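You operate a simulated robot arm through the tools that you are given. There is no shell and no other tool. Be economical: measure what you need, move in short steps, check, and stop when the job is done.

You run a simulated robot arm. Do the job below in one go: nothing can be reset, and whatever is moved stays where it is left.

## Task
Drain the basin and dry the wet patch on the drainboard.
Fine: plug on the drainboard; only when the water has gone run the tap for a moment, then off; use the white folded cloth and put it up on the dish rack shelf.
Where things are to end (x, y in the base frame): black plug within 0.06 m of [0.7, -0.64].

Only the result counts: the job must be done as asked and must still hold three seconds after the hand-in. Knocking over, shifting, dropping, spilling or breaking anything else fails it. Flat cloth is picked up by pressing the open fingertips on it (5 to 10 N) and closing them slowly along it; thin cloth reads only 2 to 8 mm in the jaws.

## Robot
A 6-joint arm with a four-finger gripper on a trunk, on a base that drives. Base frame: it is fixed to the floor where the robot stands at the start and does not move with it; the origin is under the middle of the robot, x ahead of it, y to its left, z up. Units: m, rad, N and s.
With the tool pointing down near the work surface it reaches from about 0.62 to 0.82 m from the robot's upright axis, wherever it stands. Its first joint turns from -2.897 to 2.897 rad. Places, roughly: blue-rimmed plate (22x22x2 cm) [0.7, 0, 1.5]; dish rack shelf [0.7, -0.4, 1.4]; drainboard [0.6, -0.7, 0.9]; red-rimmed plate (22x22x2 cm) [0.7, 0, 1.5]; steel basin [0.5, -0.2, 0.8]; steel drainboard [0.6, -0.4, 0.8]. Payload 3.43 kg.
Tool frame: the origin (TCP) lies between the finger pads and is the grasp point; the fingertips stand 0.03 m ahead of it; z points along the fingers, y is the line along which they close. Largest opening 0.12 m; the body of the gripper starts 0.085 m behind the TCP.
Orientation is that of the tool frame in the base frame, as [roll, pitch, yaw] about the fixed x, y, z axes, in that order (R = Rz(yaw) Ry(pitch) Rx(roll)). With the fingers straight down and closing along the base's y, the tool's x points along the base's -x, its y along +y and its z along -z.

## Interface
- The arm moves only by the tool jog_arm. Its argument "deltas" is a list of rows, each an object of numbers (a shift or turn left out is 0, a gripper value left out holds the last): "tx", "ty", "tz": the shift along the tool's x, y, z in units of 20 mm (1.0 is 20 mm); "rx", "ry", "rz": the turn, a rotation vector about the tool's x, y, z in units of 4 degrees (1.0 is 4 degrees). In form: [{"tx": .., "ty": .., "tz": .., "rx": .., "ry": .., "rz": ..}, ...]. A call has 1 to 10 rows; each row shifts and turns the commanded pose from where the row before left it, along the tool's axes as they then stand. "jaw" is the finger opening in m, from 0 to 0.12, set as the call begins (left out, the last holds). A call with a number of a shift or a turn outside -1 to 1 is refused whole. Each row takes 0.2 s and may step no farther than 0.05 m and 0.15 rad from the row before; otherwise, or with a gripper value out of range, the whole call is refused. Where a pose cannot be reached the arm comes as near as it can. A force on the tool above 40 N (or 10 N above the force at the start of the call, whichever is more), or a blocked arm, ends the call early, and 0.2 s more pass. Each finger halts on what it meets, pressing with about 40 N; the grip force reading is that of the motor and also rises with nothing between the fingers. The clock runs only during rows and for 0.2 s after the last one: add rows that do not move to give the fingers time. It gives the time, the measured TCP pose, the force on the tool (base axes), the opening and the grip force at its end, in the units of the frame above (readings bear some noise), with the torque about the TCP (base axes, N m) and any sound that the robot's microphone picked up, and new pictures: "views" is both (left out), scene, wrist or none.
- Cameras (640 x 400 px; columns grow to the right, rows downward): "scene" is now at [0.0351, 0.1349, 1.6944]; the picture's right is [-0.78, -0.63, 0.00], its down [-0.42, 0.51, -0.75] and it looks along [0.47, -0.58, -0.66] (base axes); focal length 214 px, centre (320, 200). "wrist" rides on the gripper at [0.071, -0.017, -0.121] in the tool frame; the picture's right is [0.23, 0.97, 0.00], its down [-0.81, 0.19, -0.55] and it looks along [-0.54, 0.13, 0.83] (tool axes); focal length 275 px, centre (320, 200). There is no depth. A picture from a camera that has moved, and an enlarged one, comes with that camera's place and axes in the base frame and with its lens.
- slide_trunk(by): slides the trunk up (or, below 0, down) by that many m; the arm and the scene camera ride with it, the base frame stays. It gives what a move gives, with no picture.
- roll_base(legs): drives the robot by 1 to 6 legs, each [ahead, left, turn to the left] in m, m and rad, along the robot's own axes; the way and the turn of a leg run together, so that a leg with both is an arc; at most 1.5 m and 3.142 rad a leg. The arm and the cameras ride along, it lands a little off, and it stops where it bumps. It gives what a move gives, and a new picture of the scene camera.
- pan_tilt(pan, tilt): turns the head with the scene camera to pan (to the left, within 2.094 rad either way) and tilt (down, from -0.506 to 1.204), counted from straight ahead of the robot. It gives what a move gives, and a new picture of the scene camera.
- inspect(camera, box): a new picture of the part [left, top, right, bottom] of that camera's present view, enlarged. No time passes.
- finish_job(): hands the job in; it is judged then, once.

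Work in short steps. Places have to be worked out from the pictures, the camera data and where the tool is seen: move nearer, look again, correct. Check each grasp and each placing, and mend what went wrong. You have 120 turns and 260 pictures in all, those below and enlarged ones among them. Open the gripper and draw the arm clear of the work before you hand the job in, unless the task says otherwise; then end with one line.

The tools are called after ">>>" as a command line: name --argument value ..., lists and objects as JSON in quotes. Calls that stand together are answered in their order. jog_arm: Moves the arm, as the interface text tells. Its arguments: {"type":"object","properties":{"deltas":{"type":"array","items":{"type":"object","properties":{"tx":{"type":"number"},"ty":{"type":"number"},"tz":{"type":"number"},"rx":{"type":"number"},"ry":{"type":"number"},"rz":{"type":"number"}}}},"jaw":{"type":"number"},"views":{"type":"string","enum":["both","scene","wrist","none"]}},"required":["deltas"]} The other tools are called the same way: slide_trunk (by) slides the trunk up or down; roll_base (legs) drives the base; pan_tilt (pan, tilt) turns the head that bears the scene camera; inspect (camera, box) takes an enlarged picture of a part of a camera's view; finish_job () hands the job in.

At the start:

```text
time: 0.0
tcp_pos: [0.2811, -0.4176, 1.6098]
tcp_rot: [-3.141, 0.0, -3.141]
force: [-0.4, 0.1, 0.2]
wrist_torque: [0.01, 0.01, 0.03]
gripper_width: 0.1198
grip_force: 0.0
trunk travel left (down, up): [-0.275, 0.265]
robot x, y, heading: [-0.0011, 0.0007, 0.0]
head pan, tilt: [-0.887, 0.724]
```

scene: 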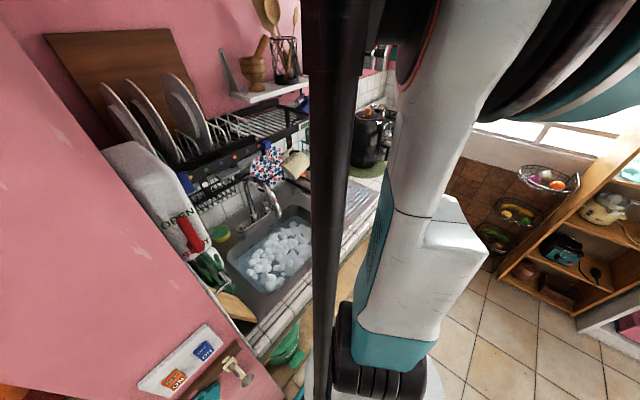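
wrist: 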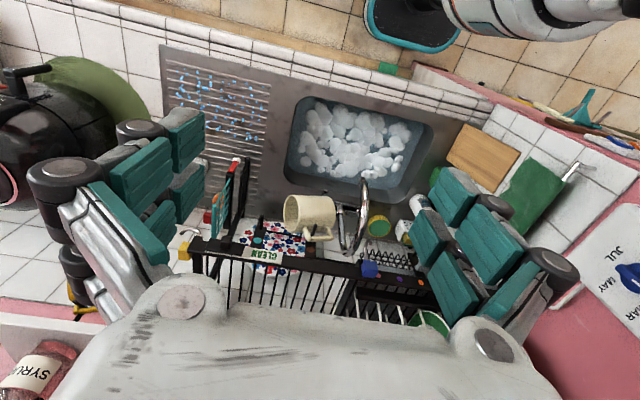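

The pictures show the basin with suds, a wet drainboard, the rack above. I enlarge parts of both views to find the plug, tap lever and cloths.

>>> inspect --camera "wrist" --box '[140, 40, 320, 160]'

>>> inspect --camera "wrist" --box '[170, 140, 450, 320]'

>>> inspect --camera "scene" --box '[80, 80, 320, 320]'

```text
3.33 times, centred on (230, 100) of wrist
camera zoom: at [0.2092, -0.4351, 1.7315], right [-0.23, 0.97, 0.0], down [0.81, 0.19, 0.55], along [0.54, 0.13, -0.83], focal length 918 px, centre (620, 533)
```

zoom: 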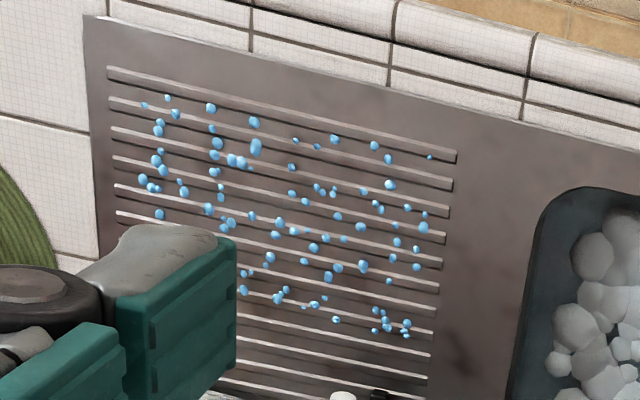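

```text
2.22 times, centred on (310, 230) of wrist
camera zoom: at [0.2092, -0.4351, 1.7315], right [-0.23, 0.97, 0.0], down [0.81, 0.19, 0.55], along [0.54, 0.13, -0.83], focal length 612 px, centre (342, 133)
```

zoom: 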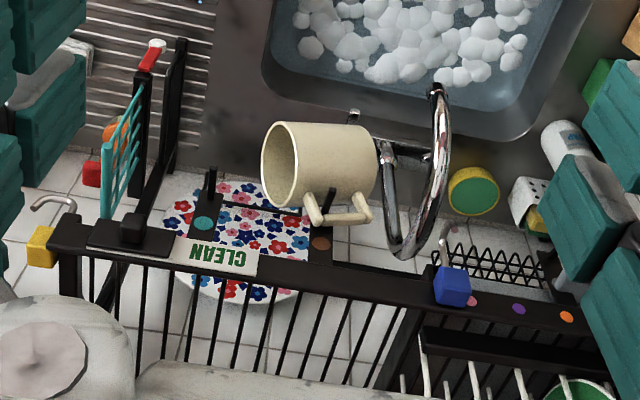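

```text
1.67 times, centred on (200, 200) of scene
camera zoom: at [0.0351, 0.1349, 1.6944], right [-0.78, -0.63, 0.0], down [-0.42, 0.51, -0.75], along [0.47, -0.58, -0.66], focal length 358 px, centre (520, 200)
```

zoom: 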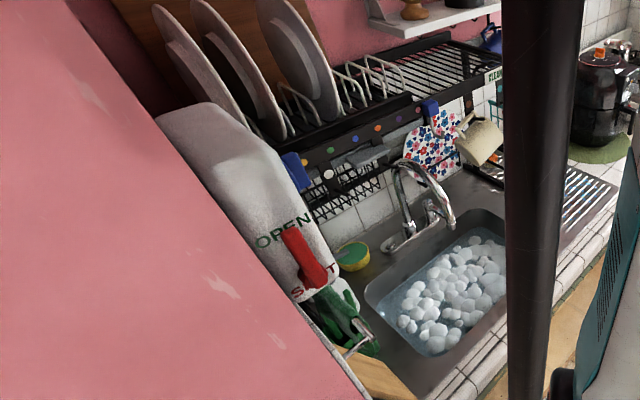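

I need more views to find the white cloth and plug; I pan the head around.

>>> pan_tilt --pan -0.3 --tilt 0.6

>>> pan_tilt --pan -1.4 --tilt 0.6

>>> pan_tilt --pan -0.6 --tilt 1.0

```text
time: 1.0
tcp_pos: [0.2806, -0.4166, 1.61]
tcp_rot: [3.141, -0.002, -3.141]
force: [-0.5, -0.9, -0.1]
wrist_torque: [0.0, -0.01, 0.03]
gripper_width: 0.1201
grip_force: 0.0
trunk travel left (down, up): [-0.275, 0.265]
robot x, y, heading: [-0.0002, -0.005, 0.004]
head pan, tilt: [-0.3, 0.6]
camera scene: at [0.0664, 0.1738, 1.705], right [-0.3, -0.95, 0.0], down [-0.54, 0.17, -0.82], along [0.79, -0.24, -0.57], focal length 214 px, centre (320, 200)
```

scene: 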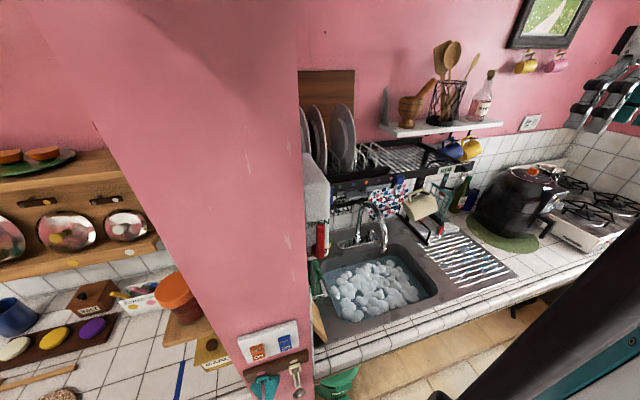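

```text
time: 2.3
tcp_pos: [0.2802, -0.4176, 1.6101]
tcp_rot: [-3.141, 0.0, 3.14]
force: [-0.1, -0.5, -1.0]
wrist_torque: [-0.01, -0.04, 0.01]
gripper_width: 0.12
grip_force: 0.0
trunk travel left (down, up): [-0.275, 0.265]
robot x, y, heading: [0.0022, -0.0009, -0.002]
head pan, tilt: [-1.4, 0.6]
camera scene: at [-0.0029, 0.1129, 1.705], right [-0.99, -0.17, 0.0], down [-0.1, 0.56, -0.83], along [0.14, -0.81, -0.56], focal length 214 px, centre (320, 200)
```

scene: 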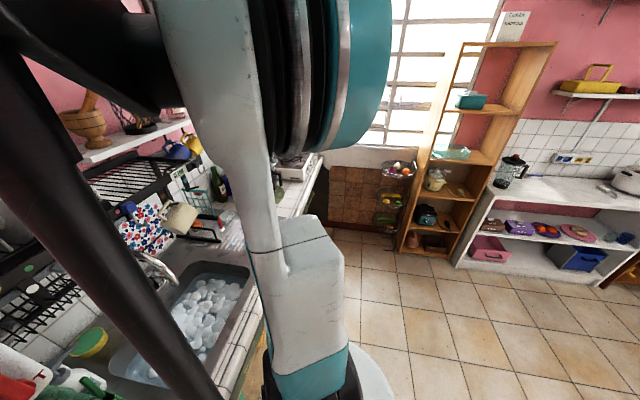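

```text
time: 3.5
tcp_pos: [0.281, -0.4185, 1.6101]
tcp_rot: [3.141, 0.0, 3.141]
force: [0.6, 0.4, 0.6]
wrist_torque: [0.03, 0.02, 0.0]
gripper_width: 0.1201
grip_force: 0.1
trunk travel left (down, up): [-0.275, 0.265]
robot x, y, heading: [-0.0011, -0.0011, 0.001]
head pan, tilt: [-0.6, 1.0]
camera scene: at [0.0392, 0.1573, 1.675], right [-0.6, -0.8, 0.0], down [-0.66, 0.49, -0.56], along [0.45, -0.34, -0.83], focal length 214 px, centre (320, 200)
```

scene: 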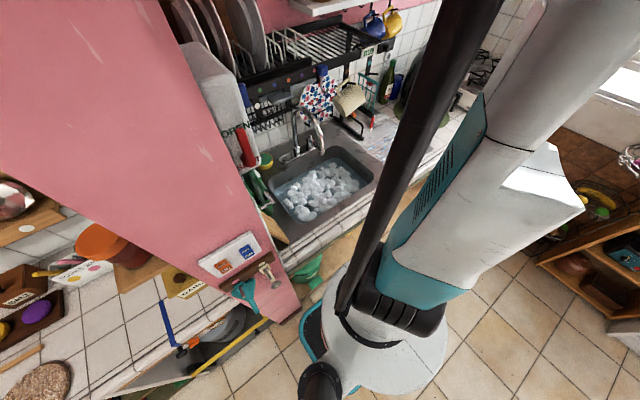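

I return to the clearest pan and enlarge the sink area.

>>> pan_tilt --pan -0.35 --tilt 0.75

>>> inspect --camera "scene" --box '[260, 80, 480, 220]'

>>> inspect --camera "scene" --box '[220, 180, 460, 330]'

>>> inspect --camera "scene" --box '[400, 80, 560, 200]'

```text
time: 4.2
tcp_pos: [0.2808, -0.4176, 1.61]
tcp_rot: [3.141, 0.0, -3.141]
force: [-0.1, 0.0, 0.9]
wrist_torque: [0.0, -0.02, 0.05]
gripper_width: 0.1201
grip_force: 0.1
trunk travel left (down, up): [-0.275, 0.265]
robot x, y, heading: [0.0034, -0.0018, -0.001]
head pan, tilt: [-0.351, 0.75]
camera scene: at [0.0598, 0.1715, 1.6921], right [-0.34, -0.94, 0.0], down [-0.64, 0.23, -0.73], along [0.69, -0.25, -0.68], focal length 214 px, centre (320, 200)
```

scene: 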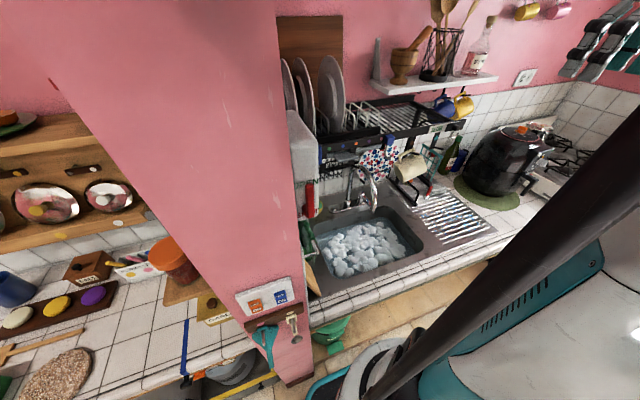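

```text
2.86 times, centred on (370, 150) of scene
camera zoom: at [0.0598, 0.1715, 1.6921], right [-0.34, -0.94, 0.0], down [-0.64, 0.23, -0.73], along [0.69, -0.25, -0.68], focal length 613 px, centre (177, 343)
```

zoom: 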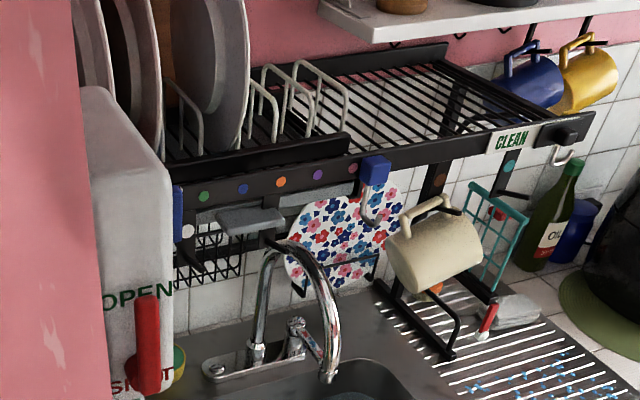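

```text
2.67 times, centred on (340, 255) of scene
camera zoom: at [0.0598, 0.1715, 1.6921], right [-0.34, -0.94, 0.0], down [-0.64, 0.23, -0.73], along [0.69, -0.25, -0.68], focal length 572 px, centre (267, 53)
```

zoom: 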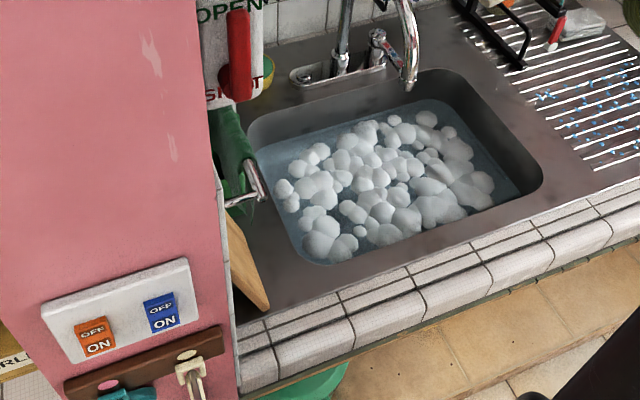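

```text
3.33 times, centred on (480, 140) of scene
camera zoom: at [0.0598, 0.1715, 1.6921], right [-0.34, -0.94, 0.0], down [-0.64, 0.23, -0.73], along [0.69, -0.25, -0.68], focal length 715 px, centre (-213, 400)
```

zoom: 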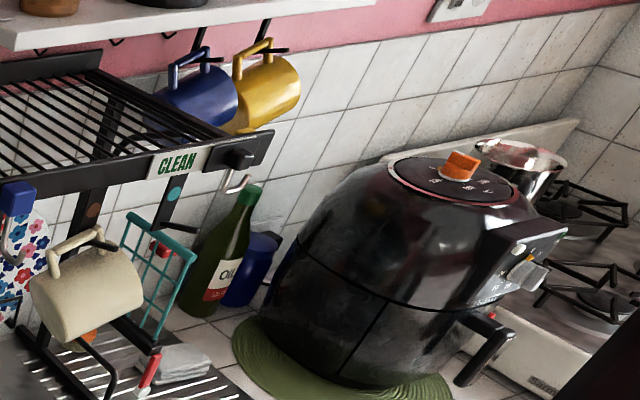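

White folded cloth seems to lie at the back right of the drainboard, about (0.72,-0.79), and the wet patch spans about x 0.42–0.6, y −0.8…−0.55. I drive right so basin and drainboard both come into reach.

>>> roll_base --legs '[[-0.05, 0, 0], [0, -0.5, 0]]'

>>> pan_tilt --pan 0.25 --tilt 0.75

>>> jog_arm --deltas '[{}]' --views "wrist"

```text
time: 7.7
tcp_pos: [0.2319, -0.9176, 1.6099]
tcp_rot: [-3.141, 0.0, -3.14]
force: [0.9, -1.0, -0.5]
wrist_torque: [0.03, 0.02, 0.04]
gripper_width: 0.1201
grip_force: 0.0
trunk travel left (down, up): [-0.275, 0.265]
robot x, y, heading: [-0.0496, -0.5028, 0.001]
head pan, tilt: [-0.351, 0.75]
camera scene: at [0.0106, -0.3291, 1.6922], right [-0.34, -0.94, 0.0], down [-0.64, 0.23, -0.73], along [0.69, -0.25, -0.68], focal length 214 px, centre (320, 200)
```

scene: 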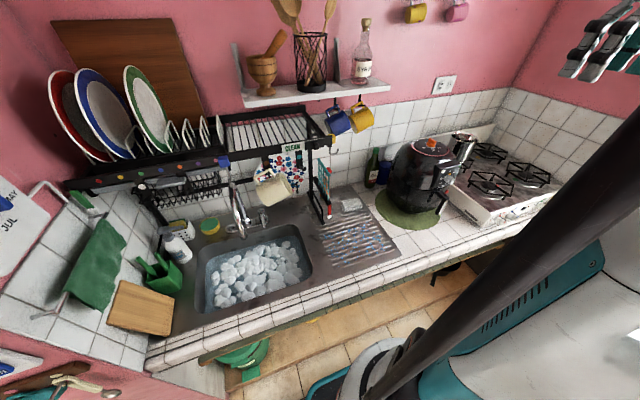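

```text
time: 8.7
tcp_pos: [0.2323, -0.9169, 1.6098]
tcp_rot: [3.141, -0.001, -3.14]
force: [-0.5, 0.1, -0.6]
wrist_torque: [0.02, 0.03, -0.01]
gripper_width: 0.1201
grip_force: 0.0
trunk travel left (down, up): [-0.275, 0.265]
robot x, y, heading: [-0.0503, -0.4997, 0.001]
head pan, tilt: [0.25, 0.75]
camera scene: at [0.013, -0.2792, 1.6921], right [0.25, -0.97, 0.0], down [-0.66, -0.17, -0.73], along [0.71, 0.18, -0.68], focal length 214 px, centre (320, 200)
```

scene: 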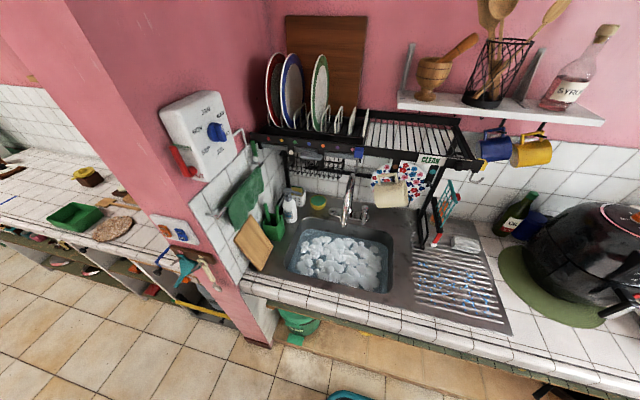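

```text
time: 9.1
tcp_pos: [0.2332, -0.9171, 1.6115]
tcp_rot: [3.141, 0.001, -3.139]
force: [-0.5, -0.7, 0.6]
wrist_torque: [0.02, 0.0, 0.02]
gripper_width: 0.1201
grip_force: 0.0
trunk travel left (down, up): [-0.275, 0.265]
robot x, y, heading: [-0.0506, -0.4991, 0.001]
head pan, tilt: [0.25, 0.75]
camera wrist: at [0.1609, -0.9346, 1.7315], right [-0.23, 0.97, 0.0], down [0.81, 0.19, 0.55], along [0.54, 0.13, -0.83], focal length 275 px, centre (320, 200)
```

wrist: 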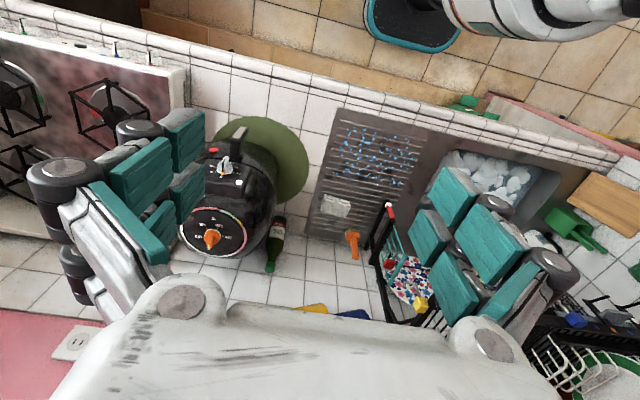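

Great view. I enlarge the tap, the cloth and the basin in the scene picture.

>>> inspect --camera "scene" --box '[270, 160, 430, 300]'

>>> inspect --camera "scene" --box '[250, 90, 490, 240]'

>>> inspect --camera "wrist" --box '[300, 100, 440, 270]'

>>> inspect --camera "scene" --box '[140, 80, 290, 200]'

```text
2.86 times, centred on (350, 230) of scene
camera zoom: at [0.013, -0.2792, 1.6921], right [0.25, -0.97, 0.0], down [-0.66, -0.17, -0.73], along [0.71, 0.18, -0.68], focal length 613 px, centre (234, 114)
```

zoom: 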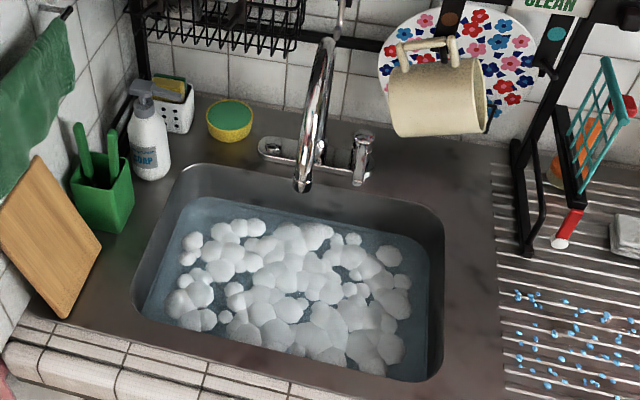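

```text
2.67 times, centred on (370, 165) of scene
camera zoom: at [0.013, -0.2792, 1.6921], right [0.25, -0.97, 0.0], down [-0.66, -0.17, -0.73], along [0.71, 0.18, -0.68], focal length 572 px, centre (187, 293)
```

zoom: 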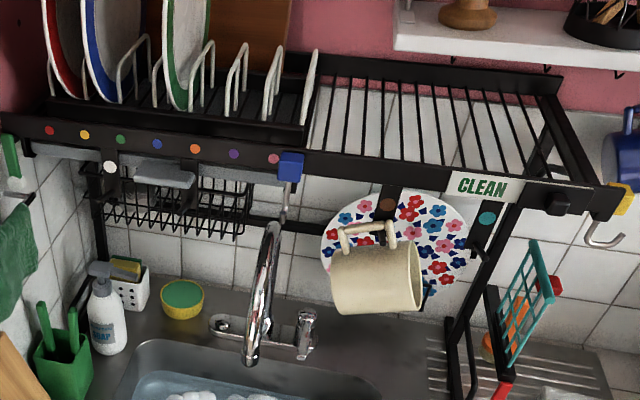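

```text
2.35 times, centred on (370, 185) of wrist
camera zoom: at [0.1609, -0.9346, 1.7315], right [-0.23, 0.97, 0.0], down [0.81, 0.19, 0.55], along [0.54, 0.13, -0.83], focal length 648 px, centre (202, 235)
```

zoom: 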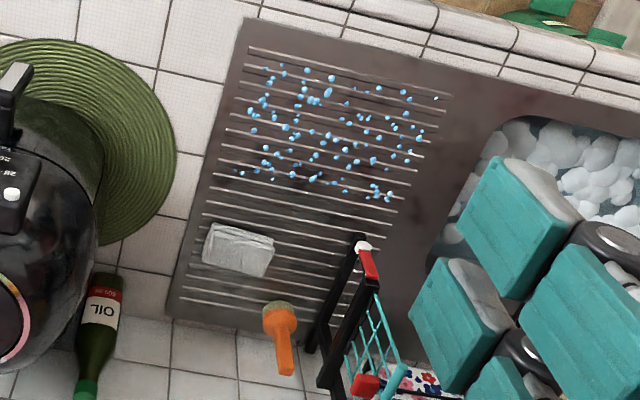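

```text
3.33 times, centred on (215, 140) of scene
camera zoom: at [0.013, -0.2792, 1.6921], right [0.25, -0.97, 0.0], down [-0.66, -0.17, -0.73], along [0.71, 0.18, -0.68], focal length 715 px, centre (670, 400)
```

zoom: 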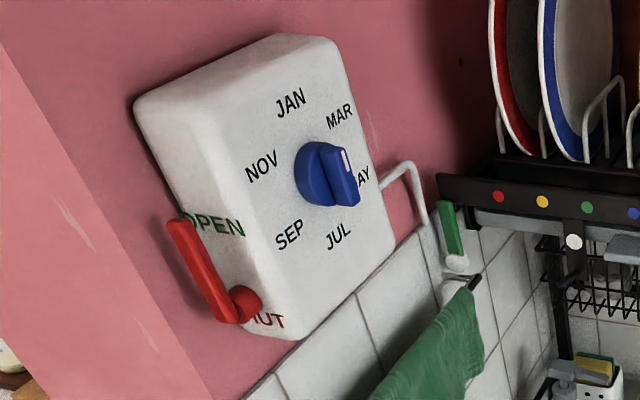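

Tap lever sits at the right of the spout base about (0.76,-0.31); red valve lever already points at OPEN. Now I bring the hand toward the basin to look for the plug.

>>> jog_arm --deltas '[{"ty": 1}, {"ty": 1}, {"ty": 1}, {"ty": 1}, {"ty": 1}, {"ty": 1}, {"ty": 1}, {"ty": 1}, {"ty": 1}, {"ty": 1}]' --views "none"

>>> jog_arm --deltas '[{"ty": 1, "tz": 1}, {"ty": 1, "tz": 1}, {"ty": 1, "tz": 1}, {"ty": 1, "tz": 1}, {"ty": 1, "tz": 1}, {"ty": 1, "tz": 1}, {"ty": 1, "tz": 1}, {"ty": 1, "tz": 1}, {"ty": 1}, {"ty": 1}]'

```text
time: 10.6
tcp_pos: [0.275, -0.84, 1.6153]
tcp_rot: [-3.141, 0.001, -3.141]
force: [0.3, 0.3, -1.2]
wrist_torque: [0.04, 0.01, -0.03]
gripper_width: 0.1201
grip_force: 0.1
trunk travel left (down, up): [-0.275, 0.265]
robot x, y, heading: [-0.0486, -0.4978, -0.001]
head pan, tilt: [0.25, 0.75]
stopped in row 7: the arm was blocked; the commanded pose is now the measured one
```

```text
time: 11.5
tcp_pos: [0.3219, -0.8252, 1.5599]
tcp_rot: [-3.141, 0.0, -3.14]
force: [0.1, 0.2, 0.5]
wrist_torque: [-0.02, -0.02, -0.02]
gripper_width: 0.12
grip_force: 0.1
trunk travel left (down, up): [-0.275, 0.265]
robot x, y, heading: [-0.0487, -0.499, -0.001]
head pan, tilt: [0.25, 0.75]
stopped in row 4: the arm was blocked; the commanded pose is now the measured one
camera scene: at [0.0132, -0.2829, 1.691], right [0.21, -0.98, 0.0], down [-0.68, -0.15, -0.72], along [0.7, 0.15, -0.69], focal length 214 px, centre (320, 200)
camera wrist: at [0.251, -0.8427, 1.6812], right [-0.23, 0.97, 0.0], down [0.81, 0.19, 0.55], along [0.54, 0.13, -0.83], focal length 275 px, centre (320, 200)
```

scene: 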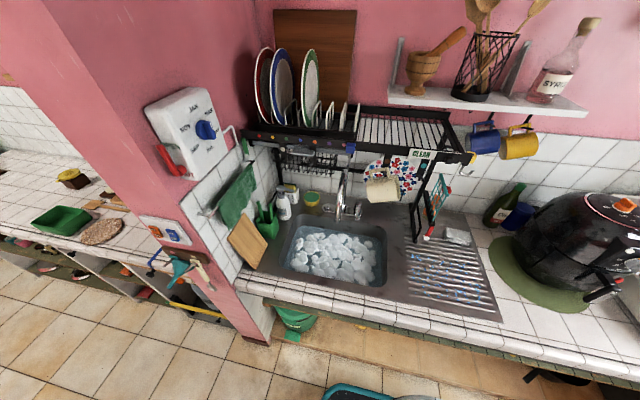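
wrist: 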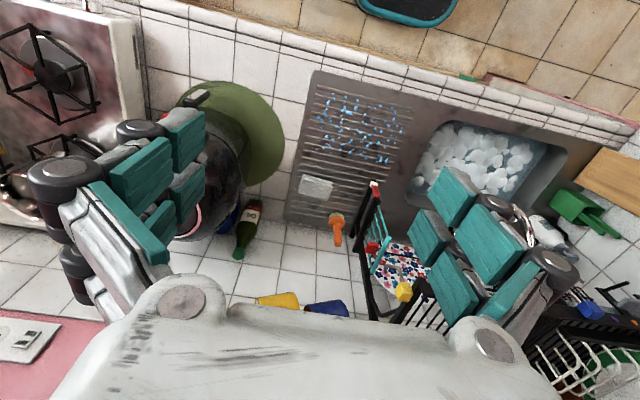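

The arm is at its inner reach limit, so I back the base and swing the hand around at a larger radius.

>>> roll_base --legs '[[-0.17, 0, 0]]'

>>> jog_arm --deltas '[{"tx": -1}, {"tx": -1, "ty": 1}, {"tx": -1, "ty": 1}, {"tx": -1, "ty": 1}, {"tx": -1, "ty": 1}, {"tx": -1, "ty": 1}, {"tx": -1, "ty": 1}, {"tx": -1, "ty": 1}, {"tx": -1, "ty": 1}, {"ty": 1}]' --views "none"

>>> jog_arm --deltas '[{"ty": 1, "tz": 1}, {"ty": 1, "tz": 1}, {"ty": 1, "tz": 1}, {"ty": 1, "tz": 1}, {"ty": 1, "tz": 1}, {"ty": 1, "tz": 1}, {"ty": 1, "tz": 1}, {"ty": 1, "tz": 1}, {"ty": 1}, {"ty": 1}]'

```text
time: 12.9
tcp_pos: [0.1492, -0.8267, 1.5604]
tcp_rot: [3.141, 0.003, 3.14]
force: [-0.8, -0.4, -0.4]
wrist_torque: [-0.01, -0.04, 0.01]
gripper_width: 0.1198
grip_force: 0.0
trunk travel left (down, up): [-0.275, 0.265]
robot x, y, heading: [-0.2174, -0.5, 0.001]
head pan, tilt: [0.25, 0.75]
camera scene: at [-0.158, -0.2822, 1.691], right [0.21, -0.98, 0.0], down [-0.68, -0.15, -0.72], along [0.71, 0.15, -0.69], focal length 214 px, centre (320, 200)
```

scene: 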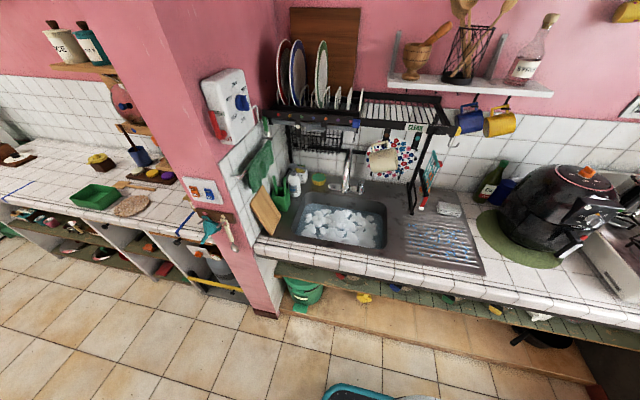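

```text
time: 15.1
tcp_pos: [0.3289, -0.643, 1.5596]
tcp_rot: [-3.141, 0.0, 3.139]
force: [-0.1, 0.8, 0.0]
wrist_torque: [-0.01, -0.01, -0.02]
gripper_width: 0.1202
grip_force: 0.1
trunk travel left (down, up): [-0.275, 0.265]
robot x, y, heading: [-0.2181, -0.5036, -0.001]
head pan, tilt: [0.25, 0.75]
```

```text
time: 17.3
tcp_pos: [0.331, -0.4441, 1.401]
tcp_rot: [-3.141, 0.0, 3.139]
force: [-0.6, -0.4, 0.4]
wrist_torque: [0.01, 0.0, -0.02]
gripper_width: 0.1198
grip_force: 0.1
trunk travel left (down, up): [-0.275, 0.265]
robot x, y, heading: [-0.2206, -0.5018, -0.002]
head pan, tilt: [0.25, 0.75]
camera scene: at [-0.156, -0.2787, 1.6921], right [0.24, -0.97, 0.0], down [-0.66, -0.17, -0.73], along [0.71, 0.18, -0.68], focal length 214 px, centre (320, 200)
camera wrist: at [0.2592, -0.4612, 1.5227], right [-0.23, 0.97, 0.0], down [0.81, 0.19, 0.55], along [0.54, 0.13, -0.83], focal length 275 px, centre (320, 200)
```

scene: 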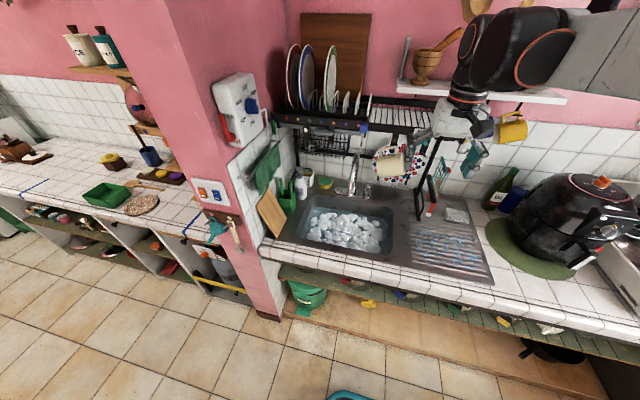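
wrist: 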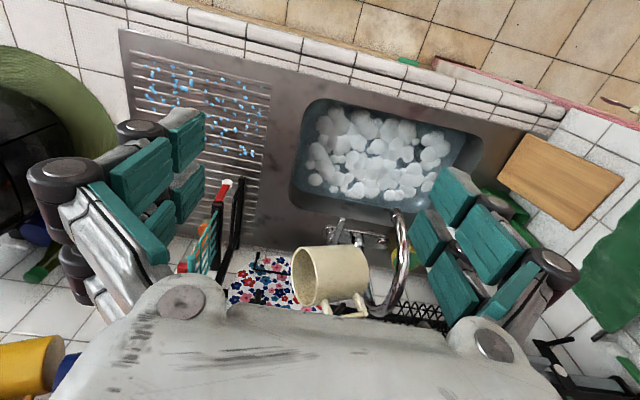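

I go lower and further left over the front of the basin to see the plug.

>>> jog_arm --deltas '[{"ty": 1, "tz": 1, "tx": -1}, {"ty": 1, "tz": 1, "tx": -1}, {"ty": 1, "tz": 1, "tx": -1}, {"ty": 1, "tz": 1}, {"ty": 1, "tz": 1}, {"ty": 1, "tz": 1}, {"ty": 1, "tz": 1}, {"tz": 1}]' --views "wrist"

>>> inspect --camera "wrist" --box '[200, 40, 440, 240]'

```text
time: 19.1
tcp_pos: [0.3916, -0.3039, 1.239]
tcp_rot: [3.14, -0.001, -3.141]
force: [0.4, 0.5, -0.6]
wrist_torque: [0.0, 0.0, 0.02]
gripper_width: 0.1198
grip_force: 0.1
trunk travel left (down, up): [-0.275, 0.265]
robot x, y, heading: [-0.2186, -0.4983, -0.003]
head pan, tilt: [0.25, 0.75]
camera wrist: at [0.3209, -0.3218, 1.3606], right [-0.23, 0.97, 0.0], down [0.81, 0.19, 0.55], along [0.54, 0.13, -0.83], focal length 275 px, centre (320, 200)
```

wrist: 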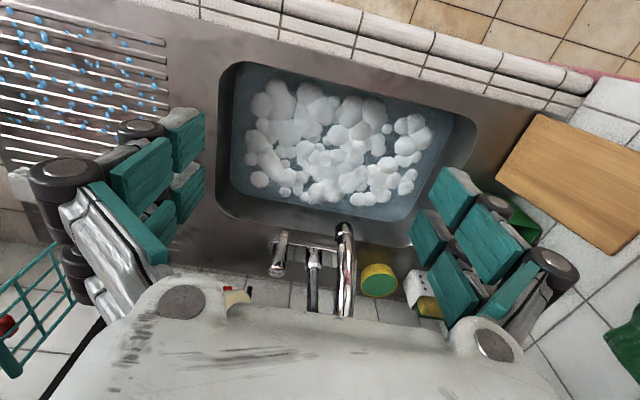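

```text
2.00 times, centred on (320, 140) of wrist
camera zoom: at [0.3209, -0.3218, 1.3606], right [-0.23, 0.97, 0.0], down [0.81, 0.19, 0.55], along [0.54, 0.13, -0.83], focal length 551 px, centre (320, 320)
```

zoom: 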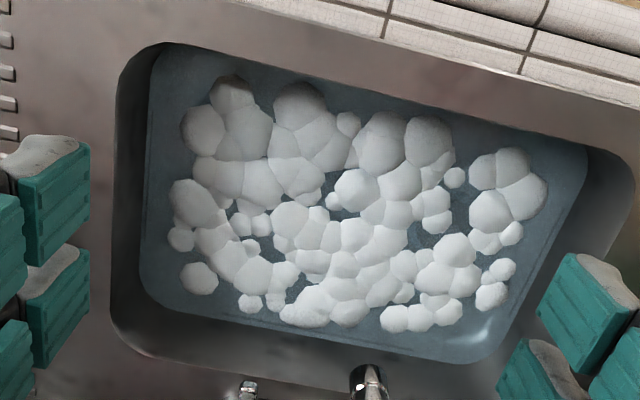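

Plug isn't visible yet beneath the suds; I zoom on the gaps in the middle.

>>> inspect --camera "wrist" --box '[270, 110, 370, 190]'

>>> inspect --camera "wrist" --box '[340, 90, 440, 170]'

>>> inspect --camera "wrist" --box '[230, 200, 400, 320]'

```text
5.00 times, centred on (320, 150) of wrist
camera zoom: at [0.3209, -0.3218, 1.3606], right [-0.23, 0.97, 0.0], down [0.81, 0.19, 0.55], along [0.54, 0.13, -0.83], focal length 1376 px, centre (320, 450)
```

zoom: 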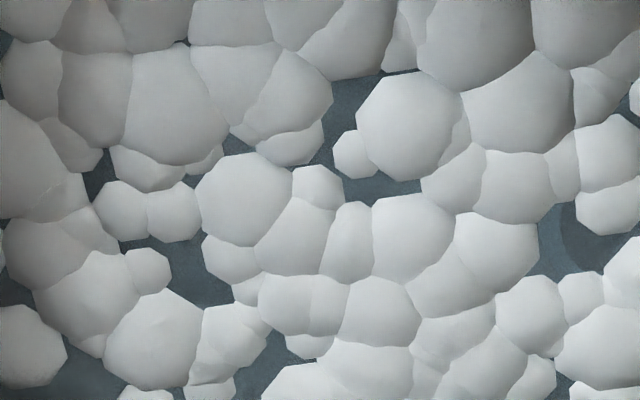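

```text
5.00 times, centred on (390, 130) of wrist
camera zoom: at [0.3209, -0.3218, 1.3606], right [-0.23, 0.97, 0.0], down [0.81, 0.19, 0.55], along [0.54, 0.13, -0.83], focal length 1376 px, centre (-30, 550)
```

zoom: 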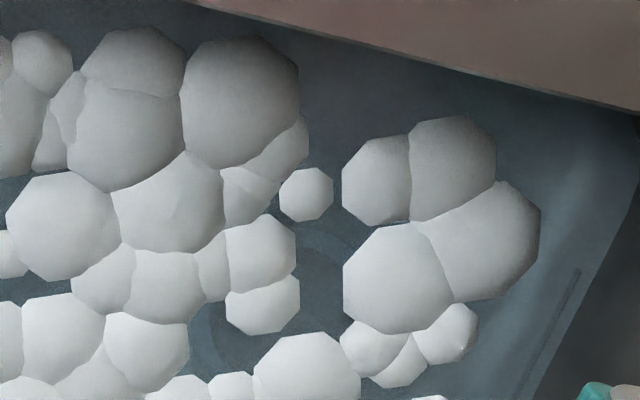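

```text
3.33 times, centred on (315, 260) of wrist
camera zoom: at [0.3209, -0.3218, 1.3606], right [-0.23, 0.97, 0.0], down [0.81, 0.19, 0.55], along [0.54, 0.13, -0.83], focal length 918 px, centre (337, 0)
```

zoom: 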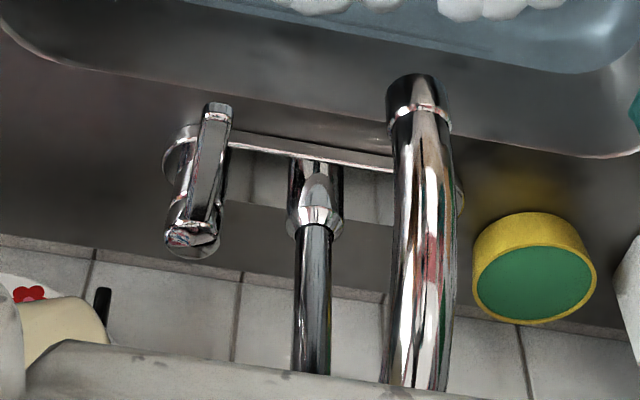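

An arc of a drain ring shows through the water at about (0.57,-0.08). I move the base a bit left and ahead, keeping clear of the rack.

>>> roll_base --legs '[[0, 0.17, 0], [0.06, 0, 0]]'

>>> jog_arm --deltas '[{"tz": 1}, {"tz": 1}, {"tz": 1}, {"tz": 1}, {"tz": 1}, {"tz": 1}]' --views "wrist"

```text
time: 21.2
tcp_pos: [0.4554, -0.1325, 1.2385]
tcp_rot: [-3.141, -0.001, 3.138]
force: [-0.2, -0.3, -0.3]
wrist_torque: [0.01, 0.07, -0.03]
gripper_width: 0.12
grip_force: 0.1
trunk travel left (down, up): [-0.275, 0.265]
robot x, y, heading: [-0.1594, -0.3225, -0.003]
head pan, tilt: [0.25, 0.75]
camera scene: at [-0.0926, -0.1065, 1.692], right [0.24, -0.97, 0.0], down [-0.66, -0.17, -0.73], along [0.71, 0.18, -0.68], focal length 214 px, centre (320, 200)
```

scene: 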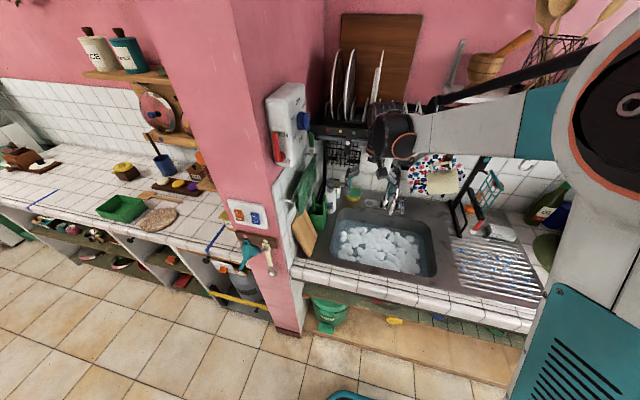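

```text
time: 22.6
tcp_pos: [0.4547, -0.1328, 1.1204]
tcp_rot: [3.141, 0.0, 3.138]
force: [-0.6, 0.1, 0.0]
wrist_torque: [-0.01, -0.01, -0.02]
gripper_width: 0.1198
grip_force: 0.2
trunk travel left (down, up): [-0.275, 0.265]
robot x, y, heading: [-0.1577, -0.3245, -0.006]
head pan, tilt: [0.25, 0.75]
camera wrist: at [0.3832, -0.1494, 1.2411], right [-0.23, 0.97, 0.0], down [0.81, 0.19, 0.55], along [0.54, 0.13, -0.83], focal length 275 px, centre (320, 200)
```

wrist: 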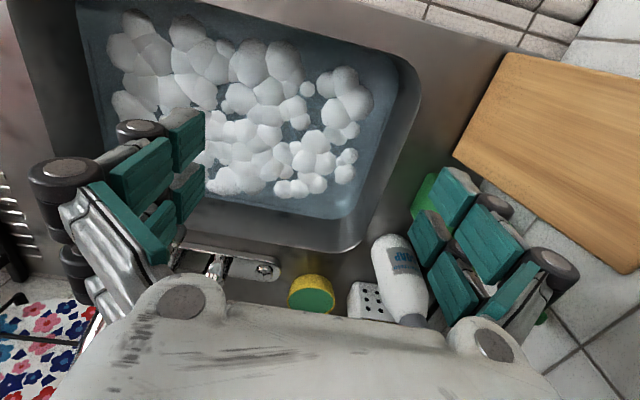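

>>> inspect --camera "wrist" --box '[230, 60, 390, 210]'

```text
2.67 times, centred on (310, 135) of wrist
camera zoom: at [0.3832, -0.1494, 1.2411], right [-0.23, 0.97, 0.0], down [0.81, 0.19, 0.55], along [0.54, 0.13, -0.83], focal length 734 px, centre (347, 373)
```

zoom: 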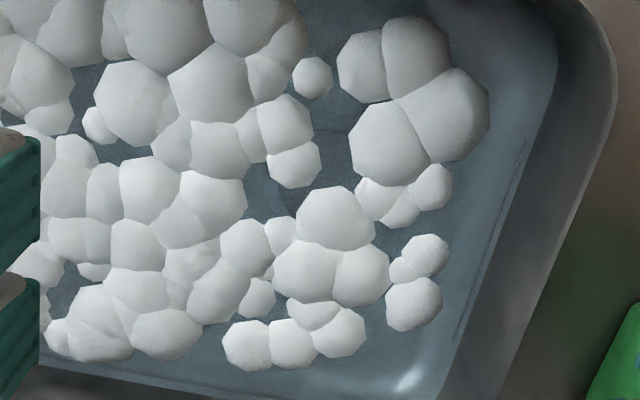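

>>> inspect --camera "wrist" --box '[280, 90, 340, 150]'

```text
6.67 times, centred on (310, 120) of wrist
camera zoom: at [0.3832, -0.1494, 1.2411], right [-0.23, 0.97, 0.0], down [0.81, 0.19, 0.55], along [0.54, 0.13, -0.83], focal length 1835 px, centre (387, 733)
```

zoom: 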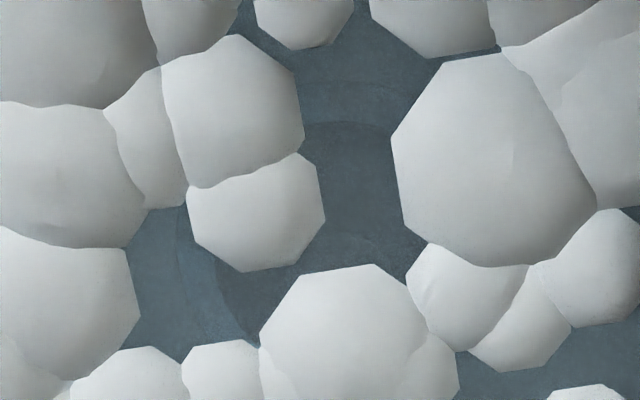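

I can make out concentric rings (drain flange, plug, a central knob) near (0.545,-0.12). I go closer for a sharper estimate.

>>> jog_arm --deltas '[{"tz": 1, "tx": -0.6}, {"tz": 1, "tx": -0.5}, {"tz": 1}, {"tz": 1}, {"tz": 1}, {"tz": 1}]' --views "wrist"

>>> inspect --camera "wrist" --box '[240, 60, 400, 180]'

```text
time: 24.0
tcp_pos: [0.4768, -0.1323, 0.9989]
tcp_rot: [3.14, -0.001, 3.138]
force: [-0.4, -0.2, -0.5]
wrist_torque: [0.02, -0.01, -0.02]
gripper_width: 0.1199
grip_force: 0.0
trunk travel left (down, up): [-0.275, 0.265]
robot x, y, heading: [-0.1561, -0.3256, -0.004]
head pan, tilt: [0.25, 0.75]
camera wrist: at [0.405, -0.1493, 1.1205], right [-0.23, 0.97, 0.0], down [0.81, 0.19, 0.55], along [0.54, 0.13, -0.83], focal length 275 px, centre (320, 200)
```

wrist: 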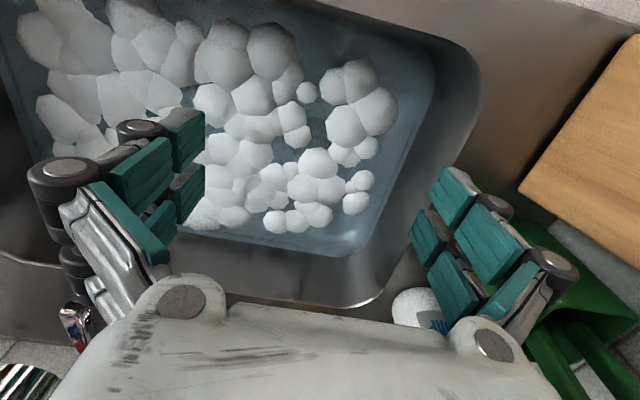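

```text
3.33 times, centred on (320, 120) of wrist
camera zoom: at [0.405, -0.1493, 1.1205], right [-0.23, 0.97, 0.0], down [0.81, 0.19, 0.55], along [0.54, 0.13, -0.83], focal length 918 px, centre (320, 467)
```

zoom: 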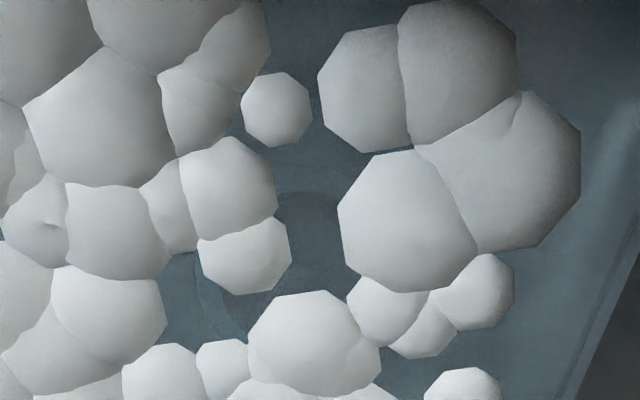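

Plug centre estimated at (0.535,-0.12), z≈0.8. I position above it with the jaw at 0.06 and look.

>>> jog_arm --deltas '[{"tx": -1, "ty": 0.5}, {"tx": -1}, {"tx": -0.9}, {"tz": 1}, {"tz": 1}, {"tz": 1}]' --jaw 0.06

```text
time: 25.4
tcp_pos: [0.5341, -0.1223, 0.9384]
tcp_rot: [3.141, 0.0, 3.137]
force: [-0.7, 0.5, 0.6]
wrist_torque: [0.0, 0.0, -0.01]
gripper_width: 0.0599
grip_force: 0.0
trunk travel left (down, up): [-0.275, 0.265]
robot x, y, heading: [-0.1575, -0.3277, -0.007]
head pan, tilt: [0.25, 0.75]
camera scene: at [-0.0938, -0.1062, 1.692], right [0.24, -0.97, 0.0], down [-0.66, -0.17, -0.73], along [0.71, 0.18, -0.68], focal length 214 px, centre (320, 200)
camera wrist: at [0.4633, -0.1398, 1.0604], right [-0.23, 0.97, 0.0], down [0.81, 0.19, 0.55], along [0.54, 0.13, -0.83], focal length 275 px, centre (320, 200)
```

scene: 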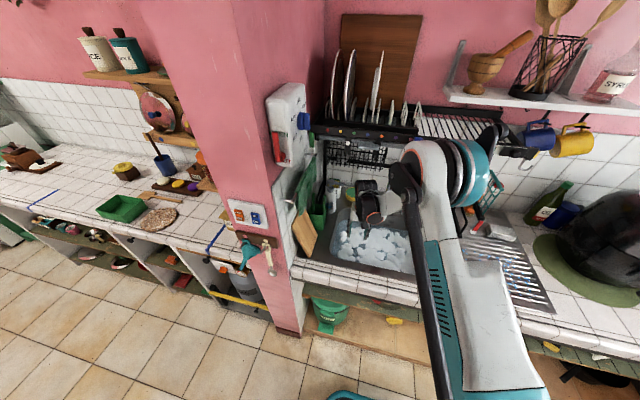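
wrist: 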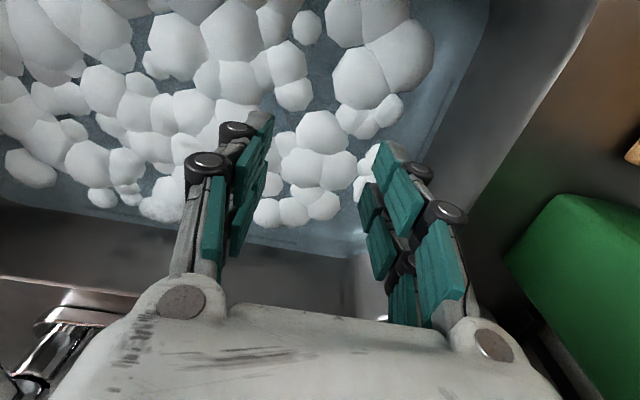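

>>> inspect --camera "wrist" --box '[250, 40, 400, 160]'

```text
3.33 times, centred on (325, 100) of wrist
camera zoom: at [0.4633, -0.1398, 1.0604], right [-0.23, 0.97, 0.0], down [0.81, 0.19, 0.55], along [0.54, 0.13, -0.83], focal length 918 px, centre (303, 533)
```

zoom: 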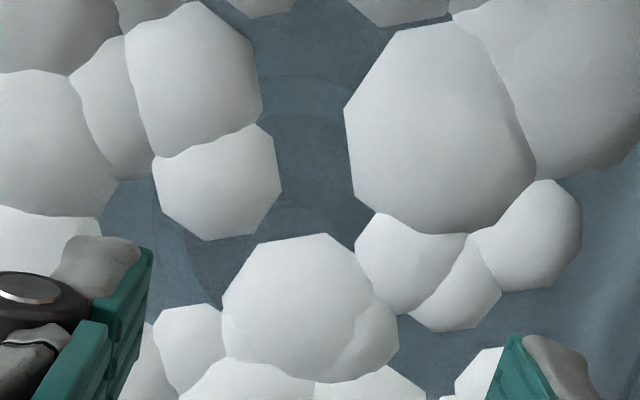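

The estimate holds at (0.537,-0.12). Descending carefully.

>>> jog_arm --deltas '[{"tz": 1}, {"tz": 1}, {"tz": 1}, {"tz": 0.5}, {"tz": 0.3}, {"tz": 0.3}]' --views "wrist"

>>> jog_arm --deltas '[{"tz": 0.25}, {"tz": 0.25}, {"tz": 0.25}]' --views "wrist"

```text
time: 26.8
tcp_pos: [0.5347, -0.1223, 0.857]
tcp_rot: [3.14, 0.002, 3.138]
force: [0.1, 0.3, 0.8]
wrist_torque: [0.01, 0.0, 0.0]
gripper_width: 0.0599
grip_force: 0.1
trunk travel left (down, up): [-0.275, 0.265]
robot x, y, heading: [-0.1533, -0.324, -0.002]
head pan, tilt: [0.25, 0.75]
camera wrist: at [0.4631, -0.1394, 0.9788], right [-0.23, 0.97, 0.0], down [0.81, 0.19, 0.55], along [0.54, 0.13, -0.83], focal length 275 px, centre (320, 200)
```

wrist: 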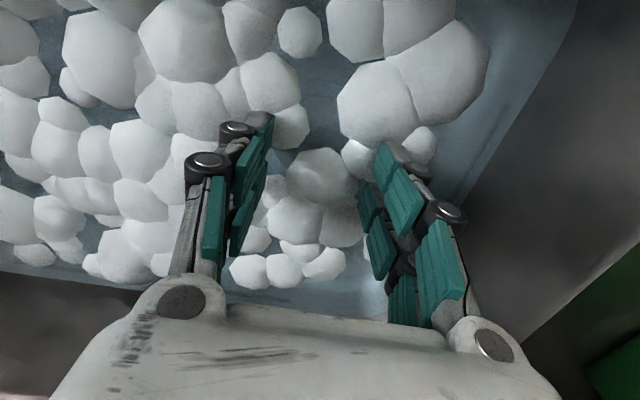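

```text
time: 27.6
tcp_pos: [0.5347, -0.1222, 0.8424]
tcp_rot: [3.142, 0.001, 3.138]
force: [-0.1, 0.2, -0.5]
wrist_torque: [0.01, 0.0, 0.0]
gripper_width: 0.0602
grip_force: 0.1
trunk travel left (down, up): [-0.275, 0.265]
robot x, y, heading: [-0.1585, -0.3309, -0.005]
head pan, tilt: [0.25, 0.75]
camera wrist: at [0.4627, -0.1393, 0.9638], right [-0.23, 0.97, 0.0], down [0.81, 0.19, 0.55], along [0.54, 0.13, -0.83], focal length 275 px, centre (320, 200)
```

wrist: 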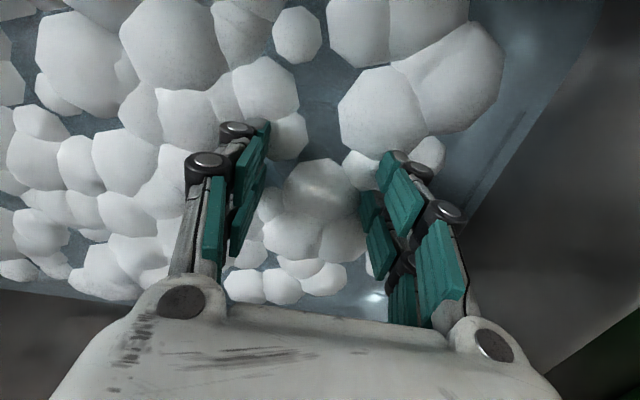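

>>> inspect --camera "wrist" --box '[240, 20, 440, 180]'

```text
2.50 times, centred on (340, 100) of wrist
camera zoom: at [0.4627, -0.1393, 0.9638], right [-0.23, 0.97, 0.0], down [0.81, 0.19, 0.55], along [0.54, 0.13, -0.83], focal length 688 px, centre (270, 450)
```

zoom: 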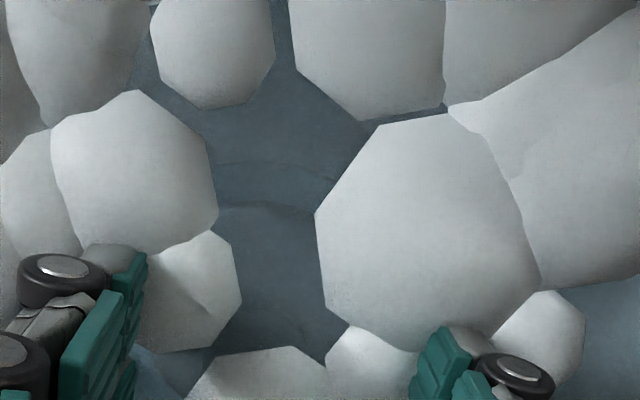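

Near edges of plug and knob suggest a centre nearer (0.546,-0.117); I correct and continue down.

>>> jog_arm --deltas '[{"tx": -0.5, "ty": 0.25}, {"tz": 0.3}, {"tz": 0.3}, {"tz": 0.3}, {"tz": 0.3}]' --views "none"

>>> inspect --camera "wrist" --box '[240, 20, 440, 180]'

```text
time: 28.8
tcp_pos: [0.5428, -0.1176, 0.8186]
tcp_rot: [3.141, 0.0, 3.138]
force: [-0.2, 0.4, -0.6]
wrist_torque: [0.0, 0.03, 0.0]
gripper_width: 0.06
grip_force: 0.0
trunk travel left (down, up): [-0.275, 0.265]
robot x, y, heading: [-0.1574, -0.322, -0.005]
head pan, tilt: [0.25, 0.75]
```

```text
2.50 times, centred on (340, 100) of wrist
camera zoom: at [0.4728, -0.1348, 0.9404], right [-0.23, 0.97, 0.0], down [0.81, 0.19, 0.55], along [0.54, 0.13, -0.83], focal length 688 px, centre (270, 450)
```

zoom: 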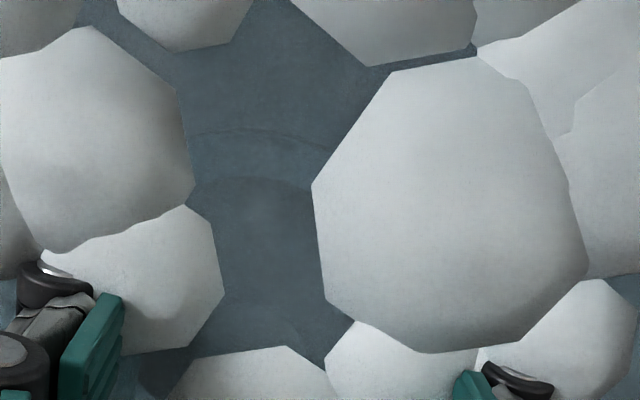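

>>> jog_arm --deltas '[{"tz": 0.25}, {"tz": 0.25}, {"tz": 0.25}, {"tz": 0.25}]' --views "none"

>>> jog_arm --deltas '[{"tz": 0.25}, {"tz": 0.25}, {"tz": 0.25}, {"tz": 0.25}]' --views "wrist"

```text
time: 29.7
tcp_pos: [0.5443, -0.1208, 0.8051]
tcp_rot: [-3.14, 0.005, 3.136]
force: [-0.4, -2.0, 28.9]
wrist_torque: [-0.13, 0.24, -0.02]
gripper_width: 0.0736
grip_force: 9.9
trunk travel left (down, up): [-0.275, 0.265]
robot x, y, heading: [-0.1562, -0.329, -0.002]
head pan, tilt: [0.25, 0.75]
stopped in row 4: the force on the tool passed its limit at 45 N (the readings are from after the stop); the commanded pose is now the measured one
```

```text
time: 30.0
tcp_pos: [0.5449, -0.1205, 0.8062]
tcp_rot: [-3.14, 0.003, 3.136]
force: [-3.6, -0.8, 32.1]
wrist_torque: [0.17, 0.33, 0.12]
gripper_width: 0.0727
grip_force: 9.2
trunk travel left (down, up): [-0.275, 0.265]
robot x, y, heading: [-0.1584, -0.3297, -0.001]
head pan, tilt: [0.25, 0.75]
stopped in row 1: the force on the tool passed its limit at 44 N (the readings are from after the stop); the commanded pose is now the measured one
camera wrist: at [0.4723, -0.1371, 0.9271], right [-0.23, 0.97, 0.0], down [0.81, 0.19, 0.55], along [0.54, 0.12, -0.83], focal length 275 px, centre (320, 200)
```

wrist: 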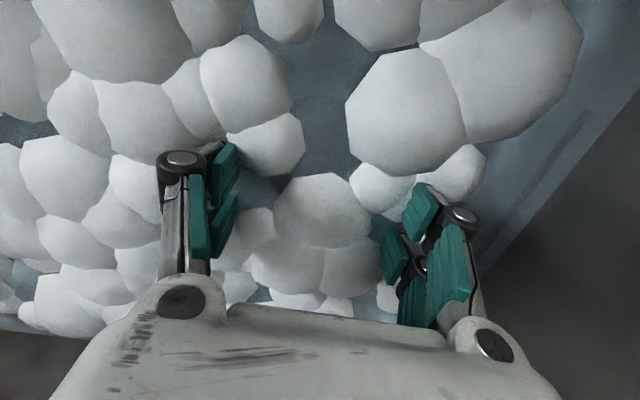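

Contact at tip z≈0.775 spread the fingers to 0.073, so they seem to straddle a bevelled plug. I ease up, open to 0.10, go down beside it and close.

>>> jog_arm --deltas '[{"tz": -0.5}, {"tz": -0.25}, {}]' --views "none" --jaw 0.1

>>> jog_arm --deltas '[{"tz": 0.25}, {"tz": 0.25}, {"tz": 0.25}, {"tz": 0.25}, {"tz": 0.25}]' --views "none"

```text
time: 30.8
tcp_pos: [0.5459, -0.1206, 0.8177]
tcp_rot: [-3.14, 0.002, 3.137]
force: [0.5, 0.2, 0.2]
wrist_torque: [0.04, -0.01, 0.03]
gripper_width: 0.1
grip_force: 0.0
trunk travel left (down, up): [-0.275, 0.265]
robot x, y, heading: [-0.1549, -0.3274, -0.005]
head pan, tilt: [0.25, 0.75]
```

```text
time: 32.0
tcp_pos: [0.5462, -0.1209, 0.8027]
tcp_rot: [3.141, 0.008, 3.135]
force: [8.5, 3.1, 74.9]
wrist_torque: [-0.13, 1.49, 0.18]
gripper_width: 0.0843
grip_force: 44.9
trunk travel left (down, up): [-0.275, 0.265]
robot x, y, heading: [-0.1571, -0.327, -0.012]
head pan, tilt: [0.25, 0.75]
stopped in row 5: the force on the tool passed its limit at 48 N (the readings are from after the stop); the commanded pose is now the measured one
```

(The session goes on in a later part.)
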